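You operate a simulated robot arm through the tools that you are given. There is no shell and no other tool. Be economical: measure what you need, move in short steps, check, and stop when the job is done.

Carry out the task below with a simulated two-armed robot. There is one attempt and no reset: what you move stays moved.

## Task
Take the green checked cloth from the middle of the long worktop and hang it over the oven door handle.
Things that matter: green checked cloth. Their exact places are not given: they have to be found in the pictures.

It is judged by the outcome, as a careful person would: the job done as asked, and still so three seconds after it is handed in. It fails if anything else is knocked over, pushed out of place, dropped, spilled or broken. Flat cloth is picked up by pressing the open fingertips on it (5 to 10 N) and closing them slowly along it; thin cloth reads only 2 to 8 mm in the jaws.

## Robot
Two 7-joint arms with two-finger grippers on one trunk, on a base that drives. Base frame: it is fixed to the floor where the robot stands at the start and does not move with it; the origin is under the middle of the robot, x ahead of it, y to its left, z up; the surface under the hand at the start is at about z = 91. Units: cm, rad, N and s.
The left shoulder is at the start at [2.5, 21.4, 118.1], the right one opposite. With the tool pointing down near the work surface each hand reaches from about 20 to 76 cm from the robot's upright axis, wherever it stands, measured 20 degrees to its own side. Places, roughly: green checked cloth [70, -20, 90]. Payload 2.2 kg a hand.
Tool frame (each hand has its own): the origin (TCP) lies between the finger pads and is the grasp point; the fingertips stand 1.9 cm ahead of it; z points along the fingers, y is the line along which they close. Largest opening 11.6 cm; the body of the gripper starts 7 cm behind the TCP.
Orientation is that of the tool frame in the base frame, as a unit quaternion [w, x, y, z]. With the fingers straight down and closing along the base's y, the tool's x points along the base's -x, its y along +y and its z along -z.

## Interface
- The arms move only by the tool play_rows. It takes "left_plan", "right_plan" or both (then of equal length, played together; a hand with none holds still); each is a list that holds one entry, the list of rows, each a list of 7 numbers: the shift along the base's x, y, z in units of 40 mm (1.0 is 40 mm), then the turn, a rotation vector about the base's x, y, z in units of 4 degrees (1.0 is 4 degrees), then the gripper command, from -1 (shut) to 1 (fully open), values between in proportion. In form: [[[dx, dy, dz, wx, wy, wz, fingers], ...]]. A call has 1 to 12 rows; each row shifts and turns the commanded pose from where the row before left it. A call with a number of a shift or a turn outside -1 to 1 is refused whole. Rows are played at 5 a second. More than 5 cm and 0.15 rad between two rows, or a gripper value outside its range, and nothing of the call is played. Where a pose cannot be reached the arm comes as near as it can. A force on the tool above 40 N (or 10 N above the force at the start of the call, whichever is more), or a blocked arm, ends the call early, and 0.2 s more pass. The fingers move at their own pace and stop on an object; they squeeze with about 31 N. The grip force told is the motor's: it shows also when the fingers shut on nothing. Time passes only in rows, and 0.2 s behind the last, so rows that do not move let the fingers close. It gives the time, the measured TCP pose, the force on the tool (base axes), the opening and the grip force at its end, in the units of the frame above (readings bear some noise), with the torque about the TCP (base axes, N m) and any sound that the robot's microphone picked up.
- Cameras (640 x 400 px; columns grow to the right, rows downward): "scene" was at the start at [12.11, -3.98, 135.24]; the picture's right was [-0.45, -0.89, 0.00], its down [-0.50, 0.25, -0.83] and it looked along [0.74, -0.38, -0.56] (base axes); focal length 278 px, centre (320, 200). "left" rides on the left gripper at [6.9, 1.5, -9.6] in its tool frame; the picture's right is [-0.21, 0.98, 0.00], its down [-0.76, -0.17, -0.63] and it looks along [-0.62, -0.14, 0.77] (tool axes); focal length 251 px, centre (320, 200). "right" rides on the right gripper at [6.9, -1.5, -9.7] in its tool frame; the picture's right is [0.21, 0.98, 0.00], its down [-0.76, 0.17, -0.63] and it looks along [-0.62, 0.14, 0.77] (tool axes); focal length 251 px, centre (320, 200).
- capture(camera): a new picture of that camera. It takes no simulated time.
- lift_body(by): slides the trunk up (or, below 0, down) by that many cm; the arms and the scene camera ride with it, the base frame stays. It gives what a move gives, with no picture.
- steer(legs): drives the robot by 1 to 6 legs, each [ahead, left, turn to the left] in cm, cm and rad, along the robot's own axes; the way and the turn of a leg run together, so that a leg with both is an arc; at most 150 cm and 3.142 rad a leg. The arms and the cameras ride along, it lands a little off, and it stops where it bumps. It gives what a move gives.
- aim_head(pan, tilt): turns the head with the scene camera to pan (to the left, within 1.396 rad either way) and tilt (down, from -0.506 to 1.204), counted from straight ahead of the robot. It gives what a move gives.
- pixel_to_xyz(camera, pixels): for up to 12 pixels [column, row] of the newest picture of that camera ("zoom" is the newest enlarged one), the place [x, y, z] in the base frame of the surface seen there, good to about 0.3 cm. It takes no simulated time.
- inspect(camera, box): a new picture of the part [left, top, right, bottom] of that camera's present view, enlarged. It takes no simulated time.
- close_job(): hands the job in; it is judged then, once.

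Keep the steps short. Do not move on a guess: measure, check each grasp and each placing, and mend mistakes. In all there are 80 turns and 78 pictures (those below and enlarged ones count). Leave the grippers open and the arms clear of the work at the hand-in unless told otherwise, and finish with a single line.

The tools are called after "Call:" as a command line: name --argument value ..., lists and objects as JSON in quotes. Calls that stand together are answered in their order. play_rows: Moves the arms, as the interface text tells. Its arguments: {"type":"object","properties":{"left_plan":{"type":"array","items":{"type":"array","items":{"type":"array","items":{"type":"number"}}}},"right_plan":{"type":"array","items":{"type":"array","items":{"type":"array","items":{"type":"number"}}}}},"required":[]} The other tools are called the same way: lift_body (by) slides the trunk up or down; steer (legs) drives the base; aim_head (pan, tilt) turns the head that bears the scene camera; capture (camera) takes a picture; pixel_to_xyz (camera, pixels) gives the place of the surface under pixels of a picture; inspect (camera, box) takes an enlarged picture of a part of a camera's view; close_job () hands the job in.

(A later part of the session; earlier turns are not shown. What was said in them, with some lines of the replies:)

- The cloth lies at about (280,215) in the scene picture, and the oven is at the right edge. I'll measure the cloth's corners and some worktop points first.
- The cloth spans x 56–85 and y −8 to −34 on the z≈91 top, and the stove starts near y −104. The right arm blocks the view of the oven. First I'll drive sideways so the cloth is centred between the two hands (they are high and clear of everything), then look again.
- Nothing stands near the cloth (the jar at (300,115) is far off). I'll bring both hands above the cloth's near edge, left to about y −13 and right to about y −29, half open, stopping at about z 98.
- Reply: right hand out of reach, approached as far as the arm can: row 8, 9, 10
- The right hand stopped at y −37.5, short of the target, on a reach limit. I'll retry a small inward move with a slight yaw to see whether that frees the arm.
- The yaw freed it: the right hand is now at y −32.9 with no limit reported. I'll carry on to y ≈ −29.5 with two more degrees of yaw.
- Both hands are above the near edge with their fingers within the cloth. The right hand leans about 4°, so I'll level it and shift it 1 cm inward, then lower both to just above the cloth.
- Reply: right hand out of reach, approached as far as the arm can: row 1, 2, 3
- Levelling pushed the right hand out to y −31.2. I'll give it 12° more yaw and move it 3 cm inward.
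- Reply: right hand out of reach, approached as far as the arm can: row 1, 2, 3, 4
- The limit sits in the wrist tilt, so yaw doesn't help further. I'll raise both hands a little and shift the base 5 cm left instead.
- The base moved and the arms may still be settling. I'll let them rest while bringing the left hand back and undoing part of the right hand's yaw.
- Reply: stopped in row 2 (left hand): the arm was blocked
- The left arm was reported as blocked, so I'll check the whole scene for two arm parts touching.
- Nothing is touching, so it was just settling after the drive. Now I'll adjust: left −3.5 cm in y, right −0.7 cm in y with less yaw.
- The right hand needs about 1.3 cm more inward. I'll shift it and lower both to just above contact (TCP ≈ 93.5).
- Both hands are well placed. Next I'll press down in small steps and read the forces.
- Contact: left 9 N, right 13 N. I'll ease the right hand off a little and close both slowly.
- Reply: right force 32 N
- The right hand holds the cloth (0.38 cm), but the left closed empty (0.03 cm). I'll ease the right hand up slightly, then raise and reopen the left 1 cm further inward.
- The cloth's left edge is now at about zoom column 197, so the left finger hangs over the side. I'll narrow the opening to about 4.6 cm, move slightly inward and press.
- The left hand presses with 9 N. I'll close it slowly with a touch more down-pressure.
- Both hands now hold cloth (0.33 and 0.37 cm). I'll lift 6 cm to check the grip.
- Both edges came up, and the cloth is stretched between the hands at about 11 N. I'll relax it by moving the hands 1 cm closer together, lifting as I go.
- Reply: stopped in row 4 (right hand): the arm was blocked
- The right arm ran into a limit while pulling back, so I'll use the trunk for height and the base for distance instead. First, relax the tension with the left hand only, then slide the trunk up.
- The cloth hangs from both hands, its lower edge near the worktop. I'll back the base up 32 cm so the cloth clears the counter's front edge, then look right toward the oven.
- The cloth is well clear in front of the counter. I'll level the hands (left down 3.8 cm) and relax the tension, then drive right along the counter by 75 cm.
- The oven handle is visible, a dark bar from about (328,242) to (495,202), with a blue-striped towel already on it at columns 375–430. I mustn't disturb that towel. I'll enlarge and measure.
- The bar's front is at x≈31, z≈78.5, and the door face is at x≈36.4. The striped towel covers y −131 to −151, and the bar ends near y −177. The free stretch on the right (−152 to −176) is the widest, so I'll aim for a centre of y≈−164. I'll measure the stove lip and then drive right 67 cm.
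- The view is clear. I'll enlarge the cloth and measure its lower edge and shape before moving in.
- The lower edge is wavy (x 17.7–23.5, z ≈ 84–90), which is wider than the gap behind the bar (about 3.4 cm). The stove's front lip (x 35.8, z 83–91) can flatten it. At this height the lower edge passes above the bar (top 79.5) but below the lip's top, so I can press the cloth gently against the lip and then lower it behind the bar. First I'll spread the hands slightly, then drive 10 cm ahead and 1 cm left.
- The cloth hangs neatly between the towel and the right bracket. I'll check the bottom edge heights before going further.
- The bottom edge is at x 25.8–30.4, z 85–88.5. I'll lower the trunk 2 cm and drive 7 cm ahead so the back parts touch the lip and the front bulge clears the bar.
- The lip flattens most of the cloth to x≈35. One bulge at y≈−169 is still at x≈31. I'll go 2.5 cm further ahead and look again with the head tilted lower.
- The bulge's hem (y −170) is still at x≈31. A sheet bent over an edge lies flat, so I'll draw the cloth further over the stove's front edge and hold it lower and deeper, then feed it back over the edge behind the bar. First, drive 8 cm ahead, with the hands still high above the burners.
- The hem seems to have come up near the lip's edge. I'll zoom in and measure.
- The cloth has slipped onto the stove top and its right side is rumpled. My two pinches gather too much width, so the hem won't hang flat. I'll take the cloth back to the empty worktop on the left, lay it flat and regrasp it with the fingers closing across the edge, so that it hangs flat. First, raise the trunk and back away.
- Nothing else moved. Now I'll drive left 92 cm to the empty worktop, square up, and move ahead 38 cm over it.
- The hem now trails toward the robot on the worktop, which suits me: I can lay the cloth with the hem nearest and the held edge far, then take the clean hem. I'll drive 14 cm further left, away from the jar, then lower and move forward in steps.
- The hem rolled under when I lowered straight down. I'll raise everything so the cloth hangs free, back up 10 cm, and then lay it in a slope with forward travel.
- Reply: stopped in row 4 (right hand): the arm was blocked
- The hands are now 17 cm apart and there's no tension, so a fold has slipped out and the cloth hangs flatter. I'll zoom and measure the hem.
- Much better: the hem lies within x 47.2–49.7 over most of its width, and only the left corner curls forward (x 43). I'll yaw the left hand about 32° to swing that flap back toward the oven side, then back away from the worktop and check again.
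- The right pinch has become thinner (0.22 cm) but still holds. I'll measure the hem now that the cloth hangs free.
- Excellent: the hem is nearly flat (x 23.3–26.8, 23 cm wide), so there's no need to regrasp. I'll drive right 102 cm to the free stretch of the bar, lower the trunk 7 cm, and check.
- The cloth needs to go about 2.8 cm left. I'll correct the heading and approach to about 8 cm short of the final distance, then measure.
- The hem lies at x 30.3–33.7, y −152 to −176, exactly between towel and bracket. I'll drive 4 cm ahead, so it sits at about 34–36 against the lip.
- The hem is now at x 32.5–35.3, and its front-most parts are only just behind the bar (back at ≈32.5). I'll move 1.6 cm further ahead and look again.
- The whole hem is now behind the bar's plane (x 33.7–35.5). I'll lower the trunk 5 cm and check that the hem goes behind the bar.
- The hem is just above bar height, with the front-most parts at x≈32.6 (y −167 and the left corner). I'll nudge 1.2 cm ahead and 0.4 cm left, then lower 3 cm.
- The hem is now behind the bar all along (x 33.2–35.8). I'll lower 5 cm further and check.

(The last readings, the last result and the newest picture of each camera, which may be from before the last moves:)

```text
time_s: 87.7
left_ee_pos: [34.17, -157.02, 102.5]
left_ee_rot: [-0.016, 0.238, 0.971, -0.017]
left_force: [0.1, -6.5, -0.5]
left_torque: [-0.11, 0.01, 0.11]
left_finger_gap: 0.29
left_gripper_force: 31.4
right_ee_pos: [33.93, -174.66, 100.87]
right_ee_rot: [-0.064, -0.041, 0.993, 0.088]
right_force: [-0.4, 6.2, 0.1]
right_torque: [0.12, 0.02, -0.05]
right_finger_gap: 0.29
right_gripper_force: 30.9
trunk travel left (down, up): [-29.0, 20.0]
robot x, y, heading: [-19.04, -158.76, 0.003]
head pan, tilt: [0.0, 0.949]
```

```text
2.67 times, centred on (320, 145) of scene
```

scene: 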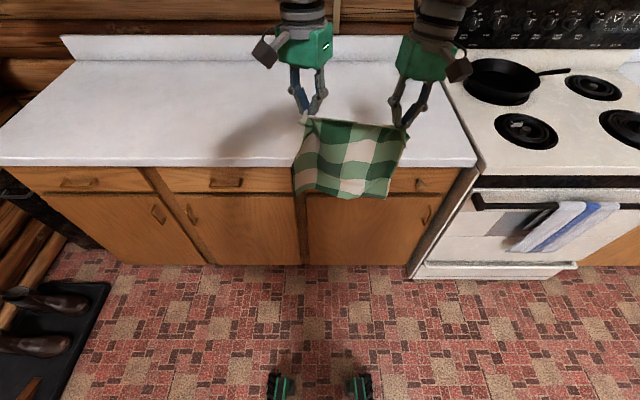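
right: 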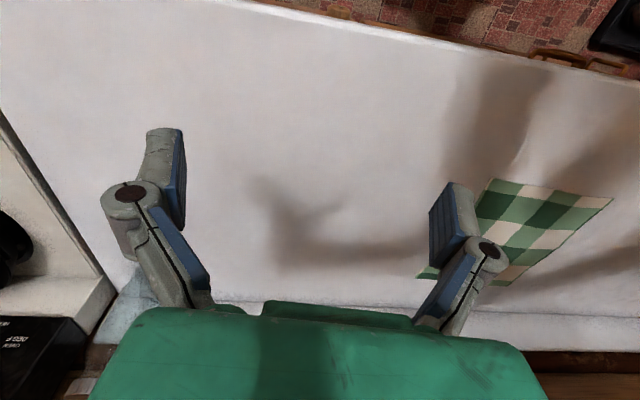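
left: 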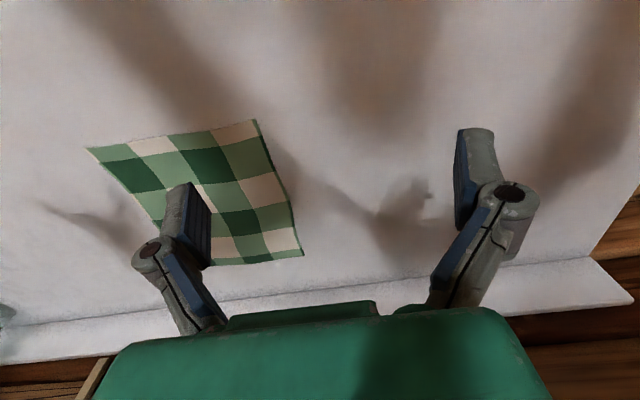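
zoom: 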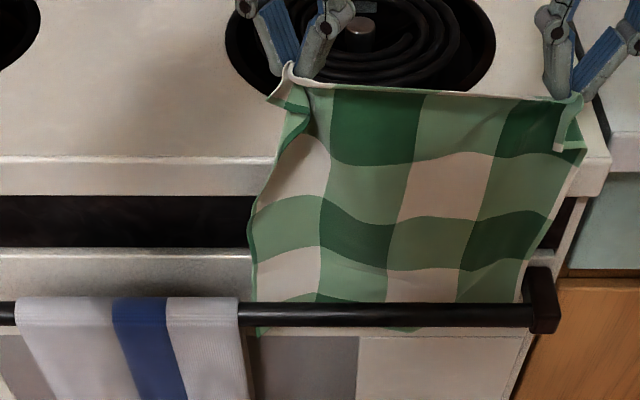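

The hem has slipped cleanly behind the bar. I'll lower another 7 cm, so about half of it hangs behind.

Call:
lift_body --by -7

Call:
aim_head --pan 0 --tilt 0.95

Call:
inspect --camera "scene" --box '[200, 50, 440, 200]'

```text
time_s: 88.8
left_ee_pos: [34.12, -156.96, 95.29]
left_ee_rot: [-0.016, 0.237, 0.971, -0.017]
left_force: [0.0, -7.1, 0.2]
left_torque: [-0.16, 0.02, 0.12]
left_finger_gap: 0.26
left_gripper_force: 30.8
right_ee_pos: [33.9, -174.74, 93.9]
right_ee_rot: [-0.064, -0.041, 0.993, 0.087]
right_force: [-0.7, 5.7, 1.2]
right_torque: [0.1, 0.01, -0.09]
right_finger_gap: 0.29
right_gripper_force: 30.6
trunk travel left (down, up): [-22.0, 27.0]
robot x, y, heading: [-19.18, -158.6, 0.007]
head pan, tilt: [0.0, 0.949]
```

```text
time_s: 89.4
left_ee_pos: [34.06, -156.91, 95.36]
left_ee_rot: [-0.016, 0.238, 0.971, -0.016]
left_force: [0.6, -5.5, 0.5]
left_torque: [-0.14, 0.0, 0.12]
left_finger_gap: 0.27
left_gripper_force: 31.6
right_ee_pos: [33.99, -174.65, 93.81]
right_ee_rot: [-0.064, -0.042, 0.993, 0.087]
right_force: [-0.2, 5.7, -0.1]
right_torque: [0.08, 0.0, -0.09]
right_finger_gap: 0.3
right_gripper_force: 31.2
trunk travel left (down, up): [-22.0, 27.0]
robot x, y, heading: [-19.57, -158.6, 0.0]
head pan, tilt: [0.0, 0.949]
```

```text
2.67 times, centred on (320, 125) of scene
```

zoom: 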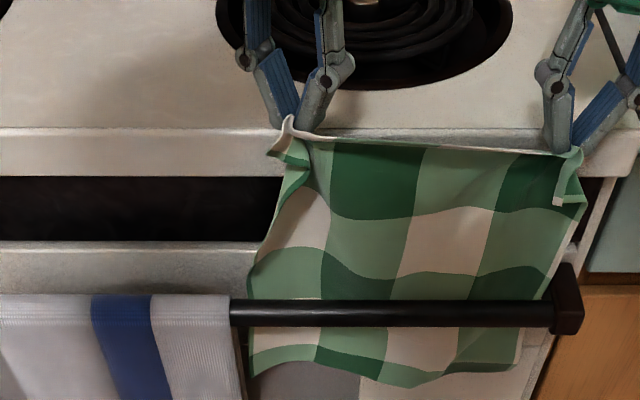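

About half the cloth hangs behind the bar. Next I'll swing the held edge over the bar toward the robot on an arc of about 12 cm radius, backing the base and lowering the trunk in small steps.

Call:
steer --legs '[[-7, 0, 0]]'

Call:
lift_body --by -2.5

Call:
steer --legs '[[-4, 0, 0]]'

Call:
lift_body --by -4.5

Call:
capture --camera "scene"

```text
time_s: 90.4
left_ee_pos: [26.86, -157.07, 95.32]
left_ee_rot: [-0.015, 0.24, 0.971, -0.016]
left_force: [0.0, -6.7, -0.5]
left_torque: [-0.15, -0.02, 0.14]
left_finger_gap: 0.3
left_gripper_force: 31.2
right_ee_pos: [26.7, -174.7, 93.68]
right_ee_rot: [-0.066, -0.039, 0.993, 0.087]
right_force: [-0.4, 6.8, 1.2]
right_torque: [0.17, -0.03, -0.06]
right_finger_gap: 0.29
right_gripper_force: 31.3
trunk travel left (down, up): [-22.0, 27.0]
robot x, y, heading: [-26.37, -158.18, 0.004]
head pan, tilt: [0.0, 0.949]
```

```text
time_s: 91.1
left_ee_pos: [26.59, -157.1, 93.2]
left_ee_rot: [-0.013, 0.239, 0.971, -0.017]
left_force: [1.2, -7.6, -1.4]
left_torque: [-0.14, 0.0, 0.12]
left_finger_gap: 0.28
left_gripper_force: 30.5
right_ee_pos: [26.44, -174.95, 91.45]
right_ee_rot: [-0.064, -0.039, 0.993, 0.089]
right_force: [-0.8, 7.6, 0.7]
right_torque: [0.11, -0.01, -0.06]
right_finger_gap: 0.27
right_gripper_force: 31.2
trunk travel left (down, up): [-19.5, 29.5]
robot x, y, heading: [-26.53, -158.66, 0.002]
head pan, tilt: [0.0, 0.949]
```

```text
time_s: 92.0
left_ee_pos: [22.51, -157.08, 93.16]
left_ee_rot: [-0.013, 0.238, 0.971, -0.016]
left_force: [-0.6, -8.9, -1.4]
left_torque: [-0.17, -0.03, 0.14]
left_finger_gap: 0.3
left_gripper_force: 31.4
right_ee_pos: [22.37, -174.96, 91.09]
right_ee_rot: [-0.067, -0.037, 0.993, 0.089]
right_force: [-0.2, 8.8, 1.0]
right_torque: [0.19, -0.02, -0.08]
right_finger_gap: 0.27
right_gripper_force: 30.3
trunk travel left (down, up): [-19.5, 29.5]
robot x, y, heading: [-30.17, -158.56, 0.005]
head pan, tilt: [0.0, 0.949]
```

```text
time_s: 92.9
left_ee_pos: [22.37, -157.12, 88.85]
left_ee_rot: [-0.012, 0.239, 0.971, -0.016]
left_force: [-1.1, -7.7, -0.3]
left_torque: [-0.18, -0.01, 0.15]
left_finger_gap: 0.27
left_gripper_force: 30.9
right_ee_pos: [22.19, -174.9, 86.89]
right_ee_rot: [-0.065, -0.038, 0.993, 0.09]
right_force: [0.1, 8.8, 0.5]
right_torque: [0.17, 0.0, -0.1]
right_finger_gap: 0.29
right_gripper_force: 30.9
trunk travel left (down, up): [-15.0, 34.0]
robot x, y, heading: [-30.18, -158.63, 0.003]
head pan, tilt: [0.0, 0.949]
```

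```text
32 pictures are left
```

scene: 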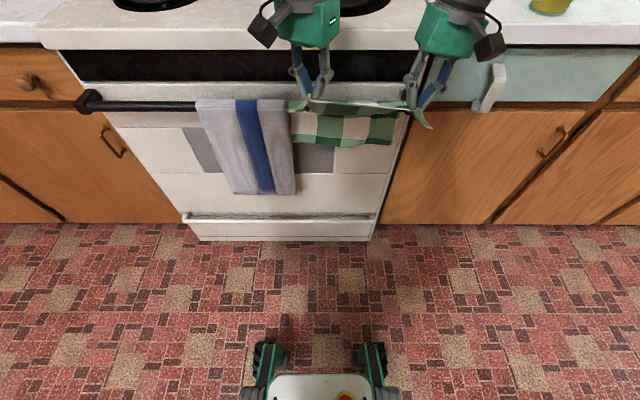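

Good: the cloth passes over the bar, with the back part hanging behind it (hem at row ~140). I'll continue lowering the front.

Call:
lift_body --by -7

Call:
aim_head --pan 0 --tilt 0.85

Call:
inspect --camera "scene" --box '[220, 20, 460, 170]'

```text
time_s: 94.0
left_ee_pos: [22.25, -157.12, 81.91]
left_ee_rot: [-0.011, 0.237, 0.971, -0.017]
left_force: [0.0, -9.5, -1.6]
left_torque: [-0.19, -0.01, 0.13]
left_finger_gap: 0.28
left_gripper_force: 30.9
right_ee_pos: [22.07, -175.04, 79.81]
right_ee_rot: [-0.065, -0.037, 0.993, 0.089]
right_force: [0.2, 9.3, 0.9]
right_torque: [0.17, -0.01, -0.1]
right_finger_gap: 0.32
right_gripper_force: 31.0
trunk travel left (down, up): [-8.0, 41.0]
robot x, y, heading: [-30.43, -158.5, 0.005]
head pan, tilt: [0.0, 0.949]
```

```text
time_s: 94.6
left_ee_pos: [22.3, -157.18, 81.91]
left_ee_rot: [-0.012, 0.238, 0.971, -0.017]
left_force: [0.4, -9.2, -1.8]
left_torque: [-0.12, -0.03, 0.15]
left_finger_gap: 0.28
left_gripper_force: 31.1
right_ee_pos: [22.01, -175.01, 79.8]
right_ee_rot: [-0.065, -0.038, 0.993, 0.089]
right_force: [-0.2, 9.4, 1.2]
right_torque: [0.22, 0.01, -0.09]
right_finger_gap: 0.31
right_gripper_force: 30.9
trunk travel left (down, up): [-8.0, 41.0]
robot x, y, heading: [-30.38, -158.69, 0.011]
head pan, tilt: [0.0, 0.85]
```

```text
2.67 times, centred on (340, 95) of scene
```

zoom: 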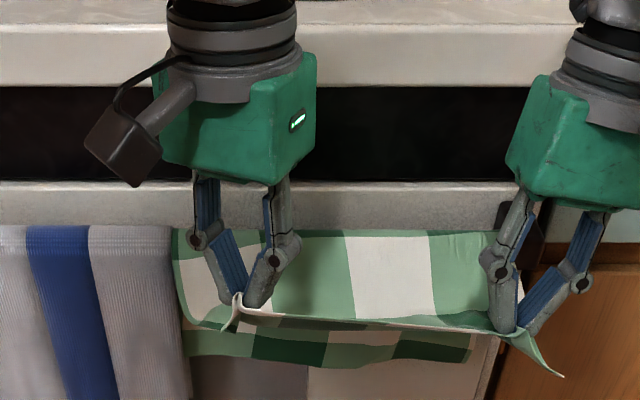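

The cloth lies over the bar nicely, held edge in front and hem behind. I'll lower 7.5 cm more, then use the arms if necessary.

Call:
lift_body --by -7.5

Call:
steer --legs '[[1.5, 0, 0]]'

Call:
capture --camera "scene"

Call:
inspect --camera "scene" --box '[220, 20, 460, 170]'

```text
time_s: 95.8
left_ee_pos: [22.26, -157.03, 74.31]
left_ee_rot: [-0.011, 0.238, 0.971, -0.016]
left_force: [0.0, -8.9, -0.9]
left_torque: [-0.16, 0.0, 0.16]
left_finger_gap: 0.28
left_gripper_force: 30.8
right_ee_pos: [22.05, -174.95, 72.34]
right_ee_rot: [-0.065, -0.038, 0.993, 0.089]
right_force: [-0.7, 8.5, 1.7]
right_torque: [0.17, 0.02, -0.11]
right_finger_gap: 0.28
right_gripper_force: 31.1
trunk travel left (down, up): [-0.5, 48.5]
robot x, y, heading: [-30.23, -158.92, 0.004]
head pan, tilt: [0.0, 0.85]
```

```text
time_s: 96.5
left_ee_pos: [23.77, -157.04, 74.13]
left_ee_rot: [-0.012, 0.239, 0.971, -0.016]
left_force: [0.6, -7.1, -2.1]
left_torque: [-0.16, -0.02, 0.15]
left_finger_gap: 0.3
left_gripper_force: 31.3
right_ee_pos: [23.64, -174.9, 72.2]
right_ee_rot: [-0.064, -0.038, 0.993, 0.089]
right_force: [-0.9, 9.3, 0.5]
right_torque: [0.18, 0.08, -0.1]
right_finger_gap: 0.3
right_gripper_force: 31.0
trunk travel left (down, up): [-0.5, 48.5]
robot x, y, heading: [-29.23, -158.51, 0.008]
head pan, tilt: [0.0, 0.85]
```

```text
30 pictures are left
```

scene: 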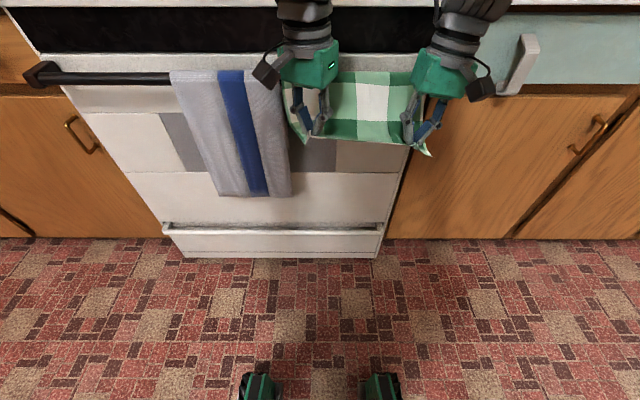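

```text
2.67 times, centred on (340, 95) of scene
```

zoom: 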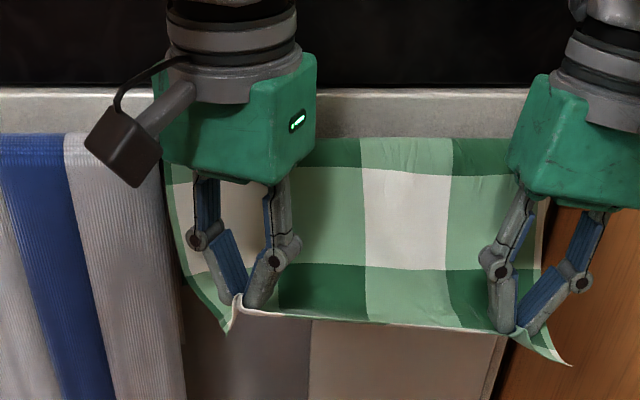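

The front part is in place (tips at z≈71, about 10 cm below and in front of the bar). I'll open both grippers gently, to about 4 cm, so neither finger gets near the striped towel.

Call:
play_rows --left_plan '[[[0, 0, 0, 0, 0, 0, -0.8], [0, 0, 0, 0, 0, 0, -0.6], [0, 0, 0, 0, 0, 0, -0.4], [0, 0, 0, 0, 0, 0, -0.4], [0, 0, 0, 0, 0, 0, -0.4]]]' --right_plan '[[[0, 0, 0, 0, 0, 0, -0.8], [0, 0, 0, 0, 0, 0, -0.6], [0, 0, 0, 0, 0, 0, -0.4], [0, 0, 0, 0, 0, 0, -0.4], [0, 0, 0, 0, 0, 0, -0.4]]]'

Call:
inspect --camera "scene" --box '[220, 20, 460, 170]'

```text
time_s: 97.7
left_ee_pos: [23.39, -157.03, 74.47]
left_ee_rot: [-0.01, 0.238, 0.971, -0.015]
left_force: [0.7, -0.4, 0.1]
left_torque: [0.0, -0.04, 0.01]
left_finger_gap: 3.48
left_gripper_force: 0.0
right_ee_pos: [23.43, -174.97, 72.56]
right_ee_rot: [-0.062, -0.037, 0.993, 0.09]
right_force: [0.5, -1.3, -0.9]
right_torque: [0.02, 0.04, 0.01]
right_finger_gap: 3.48
right_gripper_force: 0.1
trunk travel left (down, up): [-0.5, 48.5]
robot x, y, heading: [-28.89, -158.87, 0.002]
head pan, tilt: [0.0, 0.85]
```

```text
2.67 times, centred on (340, 95) of scene
```

zoom: 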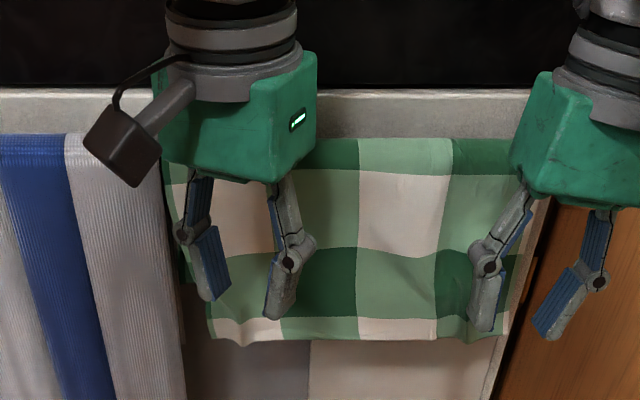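

The cloth has fallen free and lies over the bar. Now I'll back straight away from the oven and look.

Call:
steer --legs '[[-20, 0, 0]]'

Call:
play_rows --left_plan '[[[0, 0, 0, 0, 0, 0, 0.8], [0, 0, 0, 0, 0, 0, 0.8], [0, 0, 0, 0, 0, 0, 0.8], [0, 0, 0, 0, 0, 0, 0.8], [0, 0, 0, 0, 0, 0, 0.8]]]' --right_plan '[[[0, 0, 0, 0, 0, 0, 0.8], [0, 0, 0, 0, 0, 0, 0.8], [0, 0, 0, 0, 0, 0, 0.8], [0, 0, 0, 0, 0, 0, 0.8], [0, 0, 0, 0, 0, 0, 0.8]]]'

Call:
lift_body --by 25

Call:
aim_head --pan 0 --tilt 0.7

Call:
capture --camera "scene"

Call:
inspect --camera "scene" --box '[180, 130, 420, 280]'

```text
time_s: 99.3
left_ee_pos: [3.73, -156.94, 74.42]
left_ee_rot: [-0.01, 0.236, 0.972, -0.016]
left_force: [0.6, -0.1, 0.7]
left_torque: [-0.04, -0.03, 0.0]
left_finger_gap: 3.45
left_gripper_force: 0.1
right_ee_pos: [3.76, -174.86, 72.51]
right_ee_rot: [-0.063, -0.04, 0.993, 0.089]
right_force: [-0.8, -0.3, -0.3]
right_torque: [0.02, -0.02, -0.01]
right_finger_gap: 3.49
right_gripper_force: 0.1
trunk travel left (down, up): [-0.5, 48.5]
robot x, y, heading: [-48.58, -158.68, 0.009]
head pan, tilt: [0.0, 0.85]
```

```text
time_s: 100.5
left_ee_pos: [3.54, -156.91, 74.6]
left_ee_rot: [-0.008, 0.235, 0.972, -0.015]
left_force: [-0.2, 1.4, 0.6]
left_torque: [-0.05, 0.02, 0.0]
left_finger_gap: 10.44
left_gripper_force: 0.0
right_ee_pos: [3.56, -174.83, 72.7]
right_ee_rot: [-0.062, -0.039, 0.993, 0.089]
right_force: [0.3, 0.1, 0.3]
right_torque: [0.03, 0.01, 0.03]
right_finger_gap: 10.43
right_gripper_force: 0.1
trunk travel left (down, up): [-0.5, 48.5]
robot x, y, heading: [-48.46, -158.81, 0.011]
head pan, tilt: [0.0, 0.85]
```

```text
time_s: 103.1
left_ee_pos: [3.6, -156.93, 99.63]
left_ee_rot: [-0.008, 0.236, 0.972, -0.015]
left_force: [0.3, 0.1, 0.0]
left_torque: [0.03, 0.03, -0.03]
left_finger_gap: 10.44
left_gripper_force: 0.1
right_ee_pos: [3.44, -174.87, 97.64]
right_ee_rot: [-0.062, -0.04, 0.993, 0.09]
right_force: [1.1, -0.1, 0.1]
right_torque: [0.02, -0.02, -0.01]
right_finger_gap: 10.45
right_gripper_force: 0.0
trunk travel left (down, up): [-25.5, 23.5]
robot x, y, heading: [-48.62, -159.08, 0.014]
head pan, tilt: [0.0, 0.85]
```

```text
time_s: 103.8
left_ee_pos: [3.46, -157.07, 99.54]
left_ee_rot: [-0.008, 0.236, 0.972, -0.016]
left_force: [-0.1, -0.2, 0.2]
left_torque: [0.0, 0.01, 0.02]
left_finger_gap: 10.45
left_gripper_force: 0.0
right_ee_pos: [3.55, -175.0, 97.7]
right_ee_rot: [-0.062, -0.039, 0.993, 0.09]
right_force: [0.1, -0.1, -0.1]
right_torque: [0.01, 0.0, 0.0]
right_finger_gap: 10.47
right_gripper_force: 0.0
trunk travel left (down, up): [-25.5, 23.5]
robot x, y, heading: [-49.02, -158.59, 0.011]
head pan, tilt: [0.0, 0.7]
```

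```text
27 pictures are left
```

scene: 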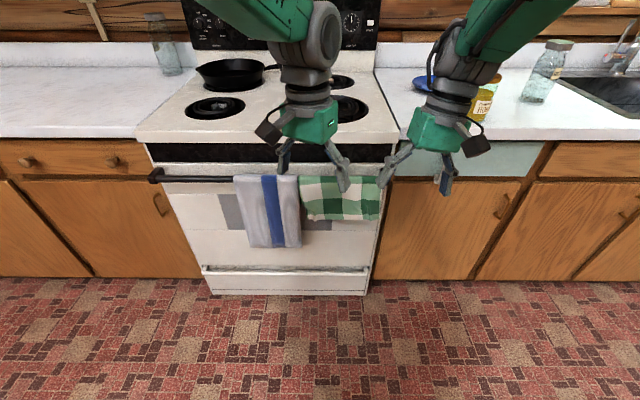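

```text
2.67 times, centred on (300, 205) of scene
```

zoom: 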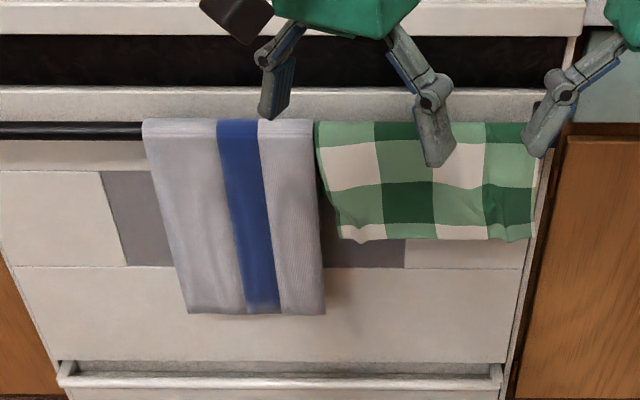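

The green checked cloth hangs over the handle beside the striped towel. It has stayed put for six seconds since release, nothing else has moved, and the grippers are open and clear. I'll hand it in.

Call:
close_job

```text
The job is handed in.
```

The green checked cloth is hanging over the oven door handle beside the striped towel; nothing else was disturbed, and the job is handed in.
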